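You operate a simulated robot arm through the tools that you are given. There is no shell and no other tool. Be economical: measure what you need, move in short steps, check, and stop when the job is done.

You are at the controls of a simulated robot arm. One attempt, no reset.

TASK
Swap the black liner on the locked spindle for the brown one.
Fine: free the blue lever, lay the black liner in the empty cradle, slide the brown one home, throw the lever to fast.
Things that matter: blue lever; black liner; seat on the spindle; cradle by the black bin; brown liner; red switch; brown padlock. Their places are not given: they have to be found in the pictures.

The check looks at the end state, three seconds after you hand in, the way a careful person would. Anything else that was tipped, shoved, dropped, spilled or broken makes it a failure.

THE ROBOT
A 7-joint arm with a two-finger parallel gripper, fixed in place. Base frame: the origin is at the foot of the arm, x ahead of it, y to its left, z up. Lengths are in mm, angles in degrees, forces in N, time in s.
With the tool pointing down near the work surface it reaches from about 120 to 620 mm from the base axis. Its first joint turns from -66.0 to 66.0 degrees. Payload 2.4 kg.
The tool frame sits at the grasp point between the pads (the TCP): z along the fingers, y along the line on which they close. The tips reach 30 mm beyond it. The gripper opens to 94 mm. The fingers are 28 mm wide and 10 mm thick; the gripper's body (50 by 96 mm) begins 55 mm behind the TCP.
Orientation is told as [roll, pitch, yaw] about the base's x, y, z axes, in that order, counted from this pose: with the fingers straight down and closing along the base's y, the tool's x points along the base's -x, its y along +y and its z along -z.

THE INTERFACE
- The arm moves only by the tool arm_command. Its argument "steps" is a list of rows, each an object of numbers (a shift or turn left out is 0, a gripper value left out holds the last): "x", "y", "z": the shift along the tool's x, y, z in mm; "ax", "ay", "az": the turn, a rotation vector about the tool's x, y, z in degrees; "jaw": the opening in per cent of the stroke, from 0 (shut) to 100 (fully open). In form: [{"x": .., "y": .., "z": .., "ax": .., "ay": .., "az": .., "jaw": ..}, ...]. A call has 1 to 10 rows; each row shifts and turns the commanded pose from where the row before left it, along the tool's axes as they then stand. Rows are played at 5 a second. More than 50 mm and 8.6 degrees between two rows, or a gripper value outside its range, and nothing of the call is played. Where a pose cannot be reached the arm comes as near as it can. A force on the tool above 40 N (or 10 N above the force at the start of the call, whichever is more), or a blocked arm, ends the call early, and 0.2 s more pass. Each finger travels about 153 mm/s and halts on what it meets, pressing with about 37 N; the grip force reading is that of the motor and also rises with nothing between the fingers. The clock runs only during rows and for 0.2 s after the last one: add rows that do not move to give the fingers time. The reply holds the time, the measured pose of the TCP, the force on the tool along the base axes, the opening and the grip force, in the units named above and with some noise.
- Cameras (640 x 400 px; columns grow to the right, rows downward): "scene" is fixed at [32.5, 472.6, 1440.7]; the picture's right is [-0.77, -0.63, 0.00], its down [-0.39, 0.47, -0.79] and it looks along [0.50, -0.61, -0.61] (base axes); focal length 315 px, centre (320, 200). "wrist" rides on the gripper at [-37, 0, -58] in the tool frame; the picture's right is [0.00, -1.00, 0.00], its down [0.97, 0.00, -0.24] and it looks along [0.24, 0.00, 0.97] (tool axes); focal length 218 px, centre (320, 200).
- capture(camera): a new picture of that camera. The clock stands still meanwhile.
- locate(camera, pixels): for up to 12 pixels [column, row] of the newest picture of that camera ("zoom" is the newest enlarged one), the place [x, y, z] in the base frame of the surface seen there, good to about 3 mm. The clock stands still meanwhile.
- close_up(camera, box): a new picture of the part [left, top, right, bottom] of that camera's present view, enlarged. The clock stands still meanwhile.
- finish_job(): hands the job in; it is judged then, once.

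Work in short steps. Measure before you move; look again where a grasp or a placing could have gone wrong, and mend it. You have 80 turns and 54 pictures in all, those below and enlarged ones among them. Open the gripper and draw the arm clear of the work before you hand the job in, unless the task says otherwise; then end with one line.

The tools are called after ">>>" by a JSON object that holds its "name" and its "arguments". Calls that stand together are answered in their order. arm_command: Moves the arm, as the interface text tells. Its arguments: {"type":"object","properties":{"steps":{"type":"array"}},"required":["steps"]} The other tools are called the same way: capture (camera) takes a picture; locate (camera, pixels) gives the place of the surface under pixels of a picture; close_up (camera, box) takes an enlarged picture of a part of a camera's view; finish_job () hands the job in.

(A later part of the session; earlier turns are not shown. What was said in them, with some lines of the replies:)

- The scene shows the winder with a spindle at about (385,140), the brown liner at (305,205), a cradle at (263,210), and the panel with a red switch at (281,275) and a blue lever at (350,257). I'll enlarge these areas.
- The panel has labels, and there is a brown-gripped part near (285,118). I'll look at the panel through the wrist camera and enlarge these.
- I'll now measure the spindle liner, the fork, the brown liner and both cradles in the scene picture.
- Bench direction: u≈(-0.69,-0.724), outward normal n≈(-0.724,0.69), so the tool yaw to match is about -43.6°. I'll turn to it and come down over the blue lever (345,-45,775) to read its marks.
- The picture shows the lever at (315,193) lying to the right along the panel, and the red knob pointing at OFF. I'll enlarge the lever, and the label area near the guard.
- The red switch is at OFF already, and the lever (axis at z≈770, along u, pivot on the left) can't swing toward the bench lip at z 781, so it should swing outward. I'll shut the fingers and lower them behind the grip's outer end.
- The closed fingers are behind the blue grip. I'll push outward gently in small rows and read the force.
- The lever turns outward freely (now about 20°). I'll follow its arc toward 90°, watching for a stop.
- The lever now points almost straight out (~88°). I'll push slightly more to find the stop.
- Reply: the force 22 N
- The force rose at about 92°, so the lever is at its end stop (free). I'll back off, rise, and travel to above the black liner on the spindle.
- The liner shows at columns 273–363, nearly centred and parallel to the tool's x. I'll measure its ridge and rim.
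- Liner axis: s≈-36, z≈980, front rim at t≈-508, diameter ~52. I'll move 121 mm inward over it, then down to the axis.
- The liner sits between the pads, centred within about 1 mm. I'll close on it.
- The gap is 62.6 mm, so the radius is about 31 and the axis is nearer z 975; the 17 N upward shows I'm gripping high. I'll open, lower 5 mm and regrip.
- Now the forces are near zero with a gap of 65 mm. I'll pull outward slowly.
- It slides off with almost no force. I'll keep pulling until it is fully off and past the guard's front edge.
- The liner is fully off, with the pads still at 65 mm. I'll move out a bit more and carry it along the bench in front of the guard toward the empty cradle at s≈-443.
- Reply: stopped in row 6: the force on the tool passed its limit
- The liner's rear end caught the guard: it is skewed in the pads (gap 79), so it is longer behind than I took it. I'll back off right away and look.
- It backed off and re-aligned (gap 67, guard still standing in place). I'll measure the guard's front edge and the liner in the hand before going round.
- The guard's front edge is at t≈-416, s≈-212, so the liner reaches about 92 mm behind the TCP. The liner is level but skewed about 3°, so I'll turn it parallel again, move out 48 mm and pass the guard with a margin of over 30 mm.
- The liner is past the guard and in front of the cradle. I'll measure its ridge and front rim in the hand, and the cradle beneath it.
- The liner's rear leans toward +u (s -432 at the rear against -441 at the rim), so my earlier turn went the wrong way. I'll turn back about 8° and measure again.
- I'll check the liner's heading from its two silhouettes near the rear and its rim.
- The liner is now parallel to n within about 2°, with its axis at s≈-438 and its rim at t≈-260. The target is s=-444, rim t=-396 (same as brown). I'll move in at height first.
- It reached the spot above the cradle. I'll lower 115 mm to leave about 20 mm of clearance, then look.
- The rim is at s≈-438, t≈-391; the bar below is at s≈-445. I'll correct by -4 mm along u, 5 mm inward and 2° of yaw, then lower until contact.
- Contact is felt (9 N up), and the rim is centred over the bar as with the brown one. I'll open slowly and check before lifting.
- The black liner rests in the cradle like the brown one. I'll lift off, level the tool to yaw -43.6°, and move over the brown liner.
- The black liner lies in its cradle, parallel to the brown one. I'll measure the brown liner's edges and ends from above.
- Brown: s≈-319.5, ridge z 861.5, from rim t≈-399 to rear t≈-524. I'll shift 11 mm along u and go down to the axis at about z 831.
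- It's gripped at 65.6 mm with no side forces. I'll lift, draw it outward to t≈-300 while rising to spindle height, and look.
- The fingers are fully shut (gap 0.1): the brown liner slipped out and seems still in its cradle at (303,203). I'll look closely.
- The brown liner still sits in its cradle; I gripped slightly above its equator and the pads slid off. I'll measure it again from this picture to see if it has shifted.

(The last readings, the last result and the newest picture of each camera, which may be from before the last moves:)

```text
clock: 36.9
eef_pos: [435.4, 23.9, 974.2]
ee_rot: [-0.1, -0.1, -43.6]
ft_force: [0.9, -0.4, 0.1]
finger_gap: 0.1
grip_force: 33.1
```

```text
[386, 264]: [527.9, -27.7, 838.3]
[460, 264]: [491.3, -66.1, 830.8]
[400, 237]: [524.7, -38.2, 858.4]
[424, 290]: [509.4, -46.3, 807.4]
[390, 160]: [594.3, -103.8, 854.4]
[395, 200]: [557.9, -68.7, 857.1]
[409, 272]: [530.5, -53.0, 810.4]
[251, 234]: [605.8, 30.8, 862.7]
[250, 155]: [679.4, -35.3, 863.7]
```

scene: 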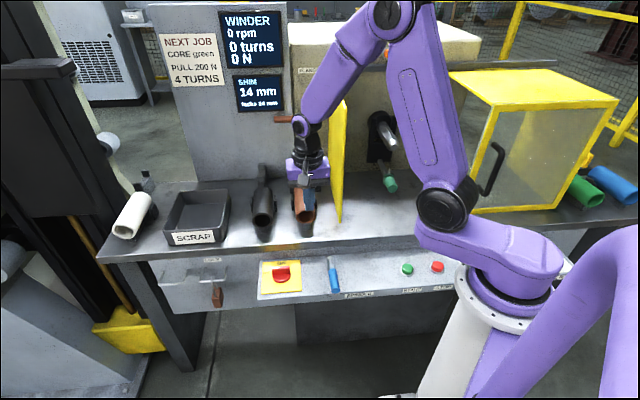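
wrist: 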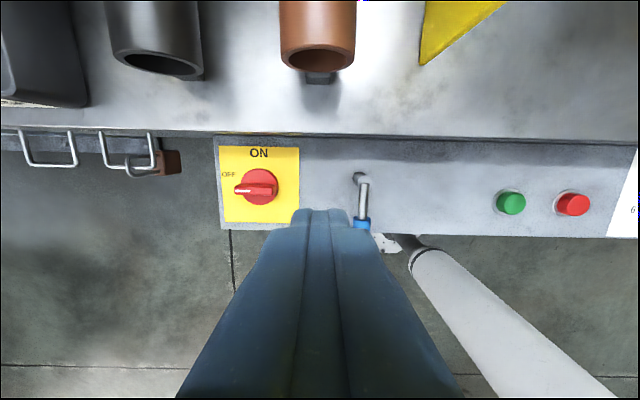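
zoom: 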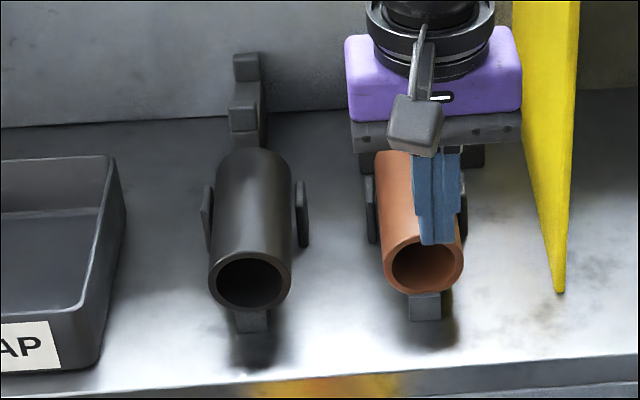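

It is practically unmoved (rim t≈-401, s≈-320, ridge 862). I'll open, go back over it and this time grip about 5 mm lower (TCP z 823), just under the equator.

>>> {"name": "arm_command", "arguments": {"steps": [{"jaw": 100, "y": 2}, {"x": -36}, {"x": -36}, {"x": -36}, {"x": -36}, {"z": 40}, {"z": 40}, {"z": 40}, {"z": 31.5}, {}]}}

>>> {"name": "arm_command", "arguments": {"steps": [{"jaw": 75}, {}, {"jaw": 0}, {}, {}, {}]}}

>>> {"name": "arm_command", "arguments": {"steps": [{"z": -4}, {"z": -4}, {"z": -4}, {}]}}

```text
clock: 39.1
eef_pos: [541.2, -74.8, 824.1]
ee_rot: [-0.1, -0.1, -43.6]
ft_force: [-0.3, -0.2, 0.5]
finger_gap: 94.1
grip_force: 0.1
```

```text
clock: 40.5
eef_pos: [541.7, -73.7, 825.0]
ee_rot: [0.1, 0.0, -43.5]
ft_force: [-0.3, 0.0, -0.4]
finger_gap: 65.4
grip_force: 36.8
```

```text
clock: 41.5
eef_pos: [540.3, -74.2, 835.6]
ee_rot: [0.0, 0.0, -43.6]
ft_force: [-0.8, -0.7, -0.4]
finger_gap: 65.3
grip_force: 37.1
```

The gap stays at 65.3 mm after an 11 mm lift, so it holds. I'll lift a bit more and check.

>>> {"name": "arm_command", "arguments": {"steps": [{"z": -8}, {"z": -10}, {"z": -10}, {}]}}

>>> {"name": "close_up", "arguments": {"camera": "scene", "box": [200, 150, 360, 250]}}

```text
clock: 42.5
eef_pos: [541.5, -73.7, 863.8]
ee_rot: [-0.1, 0.0, -43.6]
ft_force: [0.5, -0.4, -2.2]
finger_gap: 65.0
grip_force: 37.1
```

```text
4.00 times, centred on (280, 200) of scene
```

zoom: 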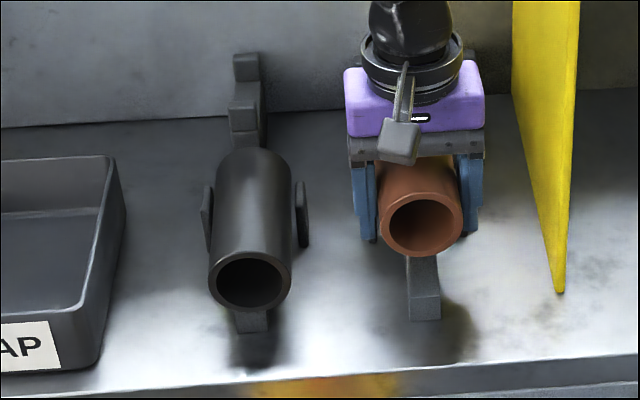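

The brown liner is held and clear of the cradle. I'll move gently outward and up to spindle height.

>>> {"name": "arm_command", "arguments": {"steps": [{"z": -12, "x": 8}, {"z": -13, "x": 14}, {"z": -13, "x": 18}, {"z": -13, "x": 18}, {"z": -13, "x": 18}, {"z": -13, "x": 18}, {"z": -13, "x": 18}, {"z": -13, "x": 18}, {"z": -5, "x": 14}, {}]}}

>>> {"name": "close_up", "arguments": {"camera": "scene", "box": [210, 120, 370, 220]}}

```text
clock: 44.7
eef_pos: [436.2, 26.2, 971.1]
ee_rot: [0.0, 0.0, -43.4]
ft_force: [0.1, -0.1, -1.4]
finger_gap: 65.3
grip_force: 36.9
```

```text
4.00 times, centred on (290, 170) of scene
```

zoom: 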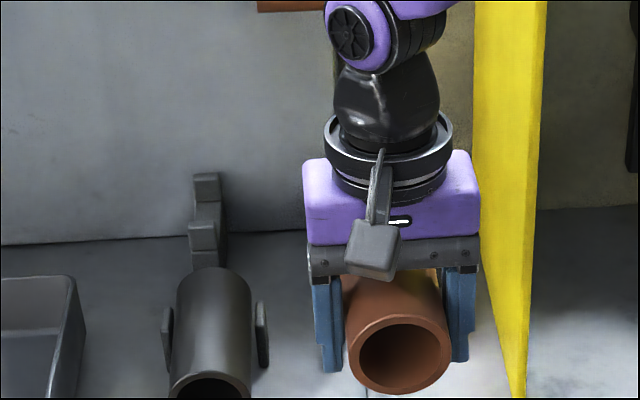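

It's held with 33 mm of margin to the guard front. I'll move along the bench to the spindle line, s=-37.

>>> {"name": "arm_command", "arguments": {"steps": [{"y": -20}, {"y": -30}, {"y": -34}, {"y": -35}, {"y": -35}, {"y": -35}, {"y": -35}, {"y": -33.7}, {"y": -25}, {}]}}

>>> {"name": "close_up", "arguments": {"camera": "scene", "box": [340, 90, 500, 190]}}

>>> {"name": "capture", "arguments": {"camera": "wrist"}}

```text
clock: 46.9
eef_pos: [242.4, -179.2, 974.1]
ee_rot: [0.0, 0.0, -43.5]
ft_force: [1.3, -0.4, -1.9]
finger_gap: 65.2
grip_force: 37.0
```

```text
4.00 times, centred on (420, 140) of scene
```

zoom: 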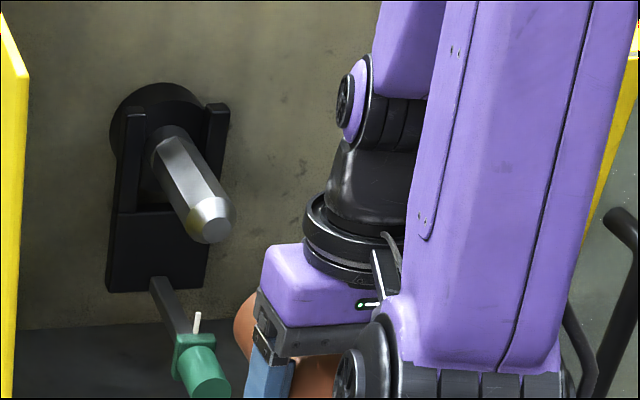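

```text
8 pictures are left
```

wrist: 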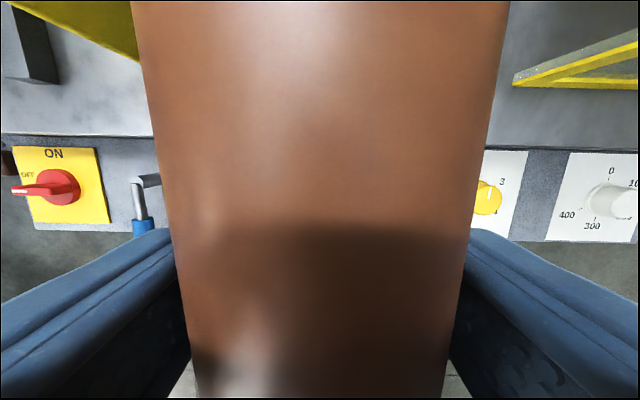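

The spindle is clear at (193,190) of the enlargement with a tapered tip. I'll measure its axis and the held liner's ridge.

>>> {"name": "locate", "arguments": {"camera": "zoom", "pixels": [[215, 230], [208, 200], [190, 215], [232, 212], [178, 140], [195, 168], [160, 165], [168, 185], [125, 112], [218, 108]]}}

>>> {"name": "locate", "arguments": {"camera": "wrist", "pixels": [[320, 5], [320, 60], [320, 150], [150, 20], [495, 20], [160, 100], [480, 100], [172, 200], [466, 200]]}}

```text
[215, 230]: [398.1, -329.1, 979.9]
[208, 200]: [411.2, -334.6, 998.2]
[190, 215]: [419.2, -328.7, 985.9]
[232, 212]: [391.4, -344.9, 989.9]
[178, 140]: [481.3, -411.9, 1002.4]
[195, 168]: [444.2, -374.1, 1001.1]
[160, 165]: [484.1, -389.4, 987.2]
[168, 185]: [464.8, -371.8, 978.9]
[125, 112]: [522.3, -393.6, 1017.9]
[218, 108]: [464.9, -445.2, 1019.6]
```

```text
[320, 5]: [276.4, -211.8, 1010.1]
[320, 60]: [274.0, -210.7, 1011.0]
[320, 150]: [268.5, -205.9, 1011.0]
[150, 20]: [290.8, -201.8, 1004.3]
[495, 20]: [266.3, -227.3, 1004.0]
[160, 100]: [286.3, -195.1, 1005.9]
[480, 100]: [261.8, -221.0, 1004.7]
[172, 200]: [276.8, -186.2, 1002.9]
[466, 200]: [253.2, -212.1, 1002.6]
```

The spindle axis is at s≈-36.5, z≈980 and the held liner's axis is about z 978, level and parallel, so it's good to enter. I'll advance to just short of the tip, then slowly.

>>> {"name": "arm_command", "arguments": {"steps": [{"y": -1, "x": -15}, {"x": -30}, {"x": -30}, {"x": -30}, {"x": -15}, {}]}}

>>> {"name": "close_up", "arguments": {"camera": "scene", "box": [340, 90, 500, 190]}}

```text
clock: 48.3
eef_pos: [328.7, -262.9, 971.0]
ee_rot: [0.0, -0.1, -43.7]
ft_force: [0.2, 0.0, -0.6]
finger_gap: 65.2
grip_force: 37.0
```

```text
4.00 times, centred on (420, 140) of scene
```

zoom: 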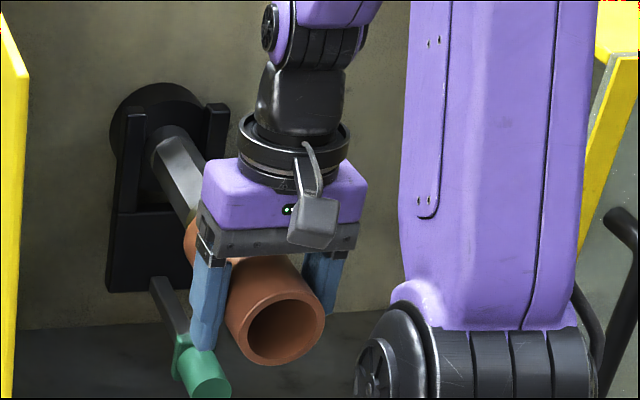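

TCP has sagged to z 971, so I'll raise 3 mm and feed slowly onto the spindle, watching the force.

>>> {"name": "arm_command", "arguments": {"steps": [{"z": -3}, {"x": -8}, {"x": -8}, {"x": -8}, {"x": -8}, {"x": -8}, {}]}}

```text
clock: 49.9
eef_pos: [357.5, -289.7, 974.2]
ee_rot: [-0.1, 0.0, -43.5]
ft_force: [0.6, 0.5, -1.1]
finger_gap: 65.4
grip_force: 36.9
```

Force is near zero and the liner has entered. I'll continue.

>>> {"name": "arm_command", "arguments": {"steps": [{"x": -10}, {"x": -10}, {"x": -10}, {"x": -10}, {"x": -10}, {"x": -10}, {}]}}

>>> {"name": "close_up", "arguments": {"camera": "scene", "box": [340, 90, 500, 190]}}

```text
clock: 51.5
eef_pos: [398.8, -331.6, 975.1]
ee_rot: [0.0, 0.0, -43.7]
ft_force: [-0.5, 0.5, -1.7]
finger_gap: 65.3
grip_force: 36.5
```

```text
4.00 times, centred on (420, 140) of scene
```

zoom: 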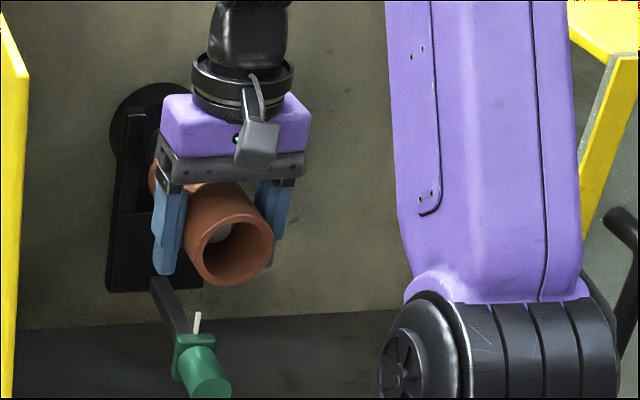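

The liner is sliding on, with about 33 mm to go. I'll feed in small steps until the stop is felt.

>>> {"name": "arm_command", "arguments": {"steps": [{"x": -8}, {"x": -8}, {"x": -7}, {"x": -5}, {}]}}

>>> {"name": "arm_command", "arguments": {"steps": [{"x": -3}, {"x": -3}, {"x": -2}, {}]}}

```text
clock: 52.7
eef_pos: [420.2, -350.7, 974.9]
ee_rot: [0.0, 0.0, -43.6]
ft_force: [-0.6, 0.5, -1.7]
finger_gap: 65.3
grip_force: 37.4
```

```text
clock: 53.7
eef_pos: [425.5, -352.5, 974.4]
ee_rot: [0.0, 0.5, -43.5]
ft_force: [-16.7, 22.9, 3.8]
finger_gap: 65.5
grip_force: 37.3
```

A 28 N stop is felt at t≈-551, matching home. I'll ease the push, lower the liner gently to rest on the spindle, then release.

>>> {"name": "arm_command", "arguments": {"steps": [{"x": 1.5}, {"z": 1.5}, {"z": 1.5}, {"z": 1}, {}]}}

```text
clock: 54.9
eef_pos: [426.2, -354.8, 970.9]
ee_rot: [0.0, -0.1, -43.6]
ft_force: [-8.3, 18.0, 8.0]
finger_gap: 65.2
grip_force: 36.6
```

Now it rests on the spindle (8 N up) and is still lightly pressed home. I'll open the fingers and look.

>>> {"name": "arm_command", "arguments": {"steps": [{"jaw": 74}, {}, {"jaw": 100}, {}, {}]}}

>>> {"name": "arm_command", "arguments": {"steps": [{"z": -30}, {"z": -40}, {"z": -40}, {"x": 20}, {"x": 40}, {"x": 40}, {}]}}

>>> {"name": "capture", "arguments": {"camera": "wrist"}}

```text
clock: 56.1
eef_pos: [426.2, -355.5, 970.6]
ee_rot: [-0.1, 0.0, -43.6]
ft_force: [-0.8, 0.4, 0.5]
finger_gap: 93.7
grip_force: 0.1
```

```text
clock: 57.7
eef_pos: [355.9, -287.0, 1081.5]
ee_rot: [0.1, 0.0, -43.6]
ft_force: [-0.3, 0.5, 0.5]
finger_gap: 93.9
grip_force: 0.1
```

```text
5 pictures are left
```

wrist: 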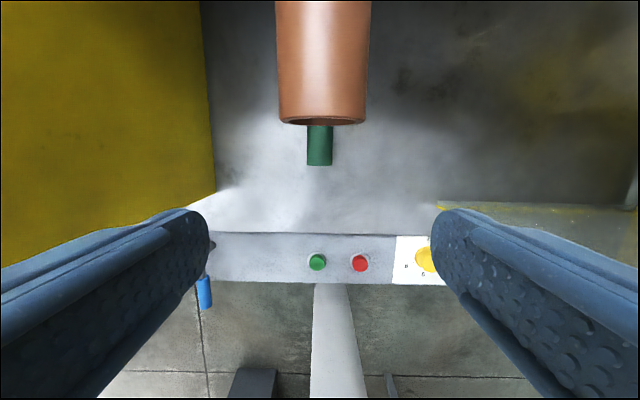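

>>> {"name": "locate", "arguments": {"camera": "wrist", "pixels": [[322, 10], [322, 60], [322, 110], [283, 60], [362, 60]]}}

```text
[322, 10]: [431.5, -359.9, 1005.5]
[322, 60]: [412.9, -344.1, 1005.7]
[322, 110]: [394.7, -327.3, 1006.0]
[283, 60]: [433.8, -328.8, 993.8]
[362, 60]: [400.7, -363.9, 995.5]
```

The brown liner sits with rim t≈-510 and ridge z 1005.7, exactly as the black one did. Next I'll shut the fingers and go to the left side of the blue lever.

>>> {"name": "arm_command", "arguments": {"steps": [{"x": 40}, {"x": 40}, {"x": 40, "jaw": 0}, {"x": 40}, {"y": 43.7, "x": 12.2}, {"y": 43.7, "x": 12.2}, {"y": 43.7, "x": 12.2}, {"y": 43.7, "x": 12.2}, {"y": 43.7, "x": 12.2}, {"y": 43.7, "x": 12.2}]}}

>>> {"name": "arm_command", "arguments": {"steps": [{"z": 45}, {"z": 45}, {"z": 45}, {"z": 45}, {}]}}

>>> {"name": "capture", "arguments": {"camera": "wrist"}}

```text
clock: 59.9
eef_pos: [363.1, 63.2, 1080.1]
ee_rot: [0.0, 0.0, -43.6]
ft_force: [-0.1, -0.4, 0.0]
finger_gap: 0.2
grip_force: 33.0
```

```text
clock: 61.1
eef_pos: [363.5, 64.2, 901.4]
ee_rot: [0.0, -0.1, -43.6]
ft_force: [0.3, -0.2, -0.5]
finger_gap: 0.0
grip_force: 32.4
```

```text
4 pictures are left
```

wrist: 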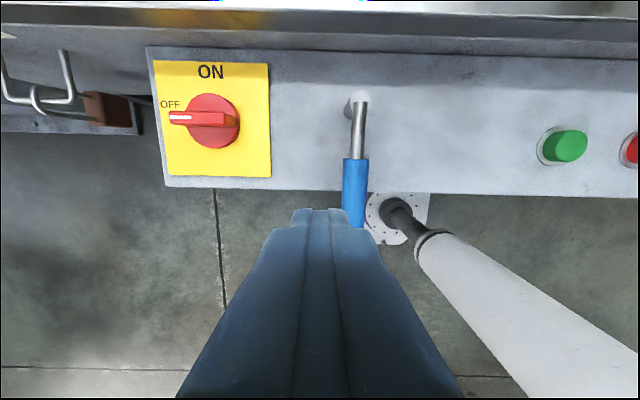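

>>> {"name": "locate", "arguments": {"camera": "wrist", "pixels": [[360, 97], [358, 130], [355, 165], [354, 190], [353, 218], [268, 115], [208, 118]]}}

```text
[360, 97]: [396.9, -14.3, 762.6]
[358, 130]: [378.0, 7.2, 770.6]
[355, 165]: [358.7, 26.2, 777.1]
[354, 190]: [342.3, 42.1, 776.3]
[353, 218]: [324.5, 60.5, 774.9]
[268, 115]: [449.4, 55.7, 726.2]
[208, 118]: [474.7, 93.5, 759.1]
```

The lever runs from the pivot (s -263, t -297) outward at s≈-267, and my fingers are 12 mm to its left. I'll lower and sweep it back along its arc toward its first position.

>>> {"name": "arm_command", "arguments": {"steps": [{"z": 40}, {"z": 40}, {"z": 36}, {}]}}

>>> {"name": "arm_command", "arguments": {"steps": [{"y": -15.8, "x": -3}, {"y": -14}, {"y": -13.7}, {"y": -14.7, "x": -4}, {"y": -14.7, "x": -5.5}, {"y": -10.1, "x": -8.5}, {"y": -10.1, "x": -9.3}, {"y": -5.2, "x": -9}, {"y": -5.2, "x": -9.5}, {}]}}

>>> {"name": "capture", "arguments": {"camera": "wrist"}}

```text
clock: 62.1
eef_pos: [365.6, 66.8, 785.6]
ee_rot: [0.0, -0.1, -43.5]
ft_force: [-0.2, -0.4, 0.4]
finger_gap: 0.4
grip_force: 33.2
```

```text
clock: 64.3
eef_pos: [326.4, -40.2, 783.8]
ee_rot: [-0.2, 0.3, -43.1]
ft_force: [-3.7, 24.7, 3.5]
finger_gap: 0.0
grip_force: 33.1
```

```text
3 pictures are left
```

wrist: 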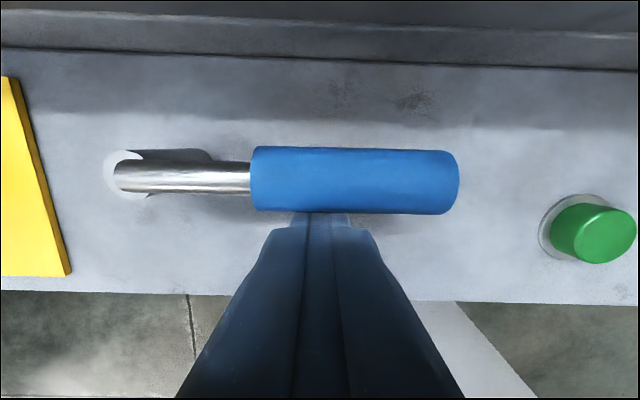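

The lever lies along the panel as at the start, pressed against its stop (≈25 N). I'll back off, rise and open the gripper clear of the work.

>>> {"name": "arm_command", "arguments": {"steps": [{"x": 12}, {"x": 13}, {"z": -50}, {"z": -50}, {"z": -50}, {"z": -50}, {"z": -50}, {"z": -50, "jaw": 100}, {}]}}

>>> {"name": "capture", "arguments": {"camera": "scene"}}

>>> {"name": "capture", "arguments": {"camera": "wrist"}}

```text
clock: 66.3
eef_pos: [311.6, -25.8, 1083.3]
ee_rot: [0.0, 0.1, -43.7]
ft_force: [-0.9, -0.8, 0.0]
finger_gap: 94.0
grip_force: 0.0
```

```text
2 pictures are left
```

scene: 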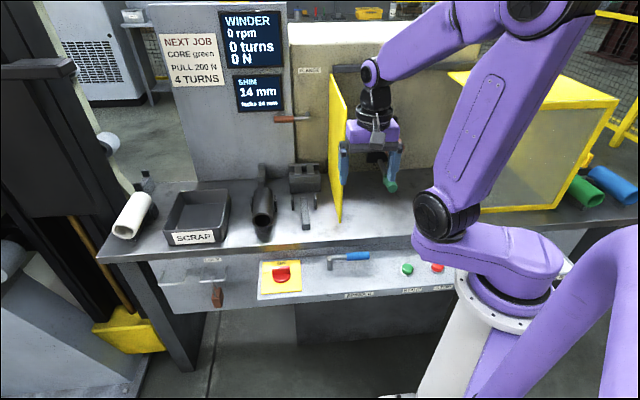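

```text
1 pictures are left
```

wrist: 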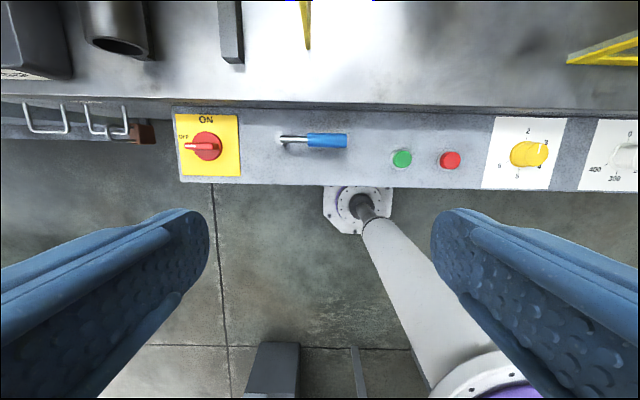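

Lever is fast, the switch is still OFF and the padlock is still on its hoop. I'll move the hand aside to view the spindle a last time.

>>> {"name": "arm_command", "arguments": {"steps": [{"z": -40}, {"z": -40}, {"y": 45}, {"y": 45}, {"y": 45}, {"y": 45}, {}]}}

>>> {"name": "capture", "arguments": {"camera": "scene"}}

```text
clock: 67.9
eef_pos: [434.3, 105.7, 1163.8]
ee_rot: [0.0, 0.0, -43.6]
ft_force: [0.0, 0.3, 0.3]
finger_gap: 94.1
grip_force: 0.1
```

```text
0 pictures are left
```

scene: 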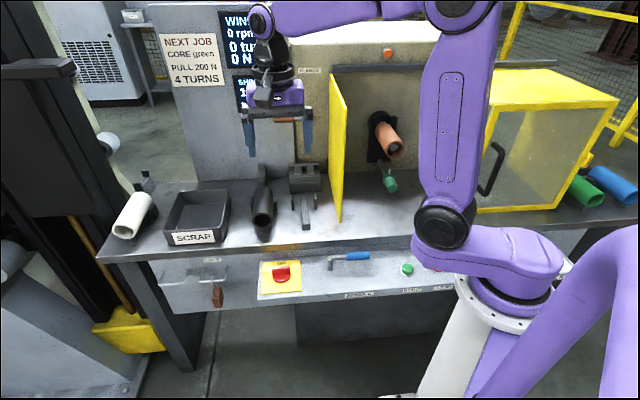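

The picture shows the brown liner home on the spindle at (388,138), the black one in the cradle at (263,213), the lever fast, and the guard, switch and padlock where they were. I'm handing in.

>>> {"name": "finish_job", "arguments": {}}

```text
The job is handed in.
```

The brown liner is home on the spindle, the black one is in the formerly empty cradle, and the blue lever is back at fast. On the way, the black liner bumped the yellow guard and the brown one slipped out of the grip once, but both pieces and the guard looked in place in the last picture.
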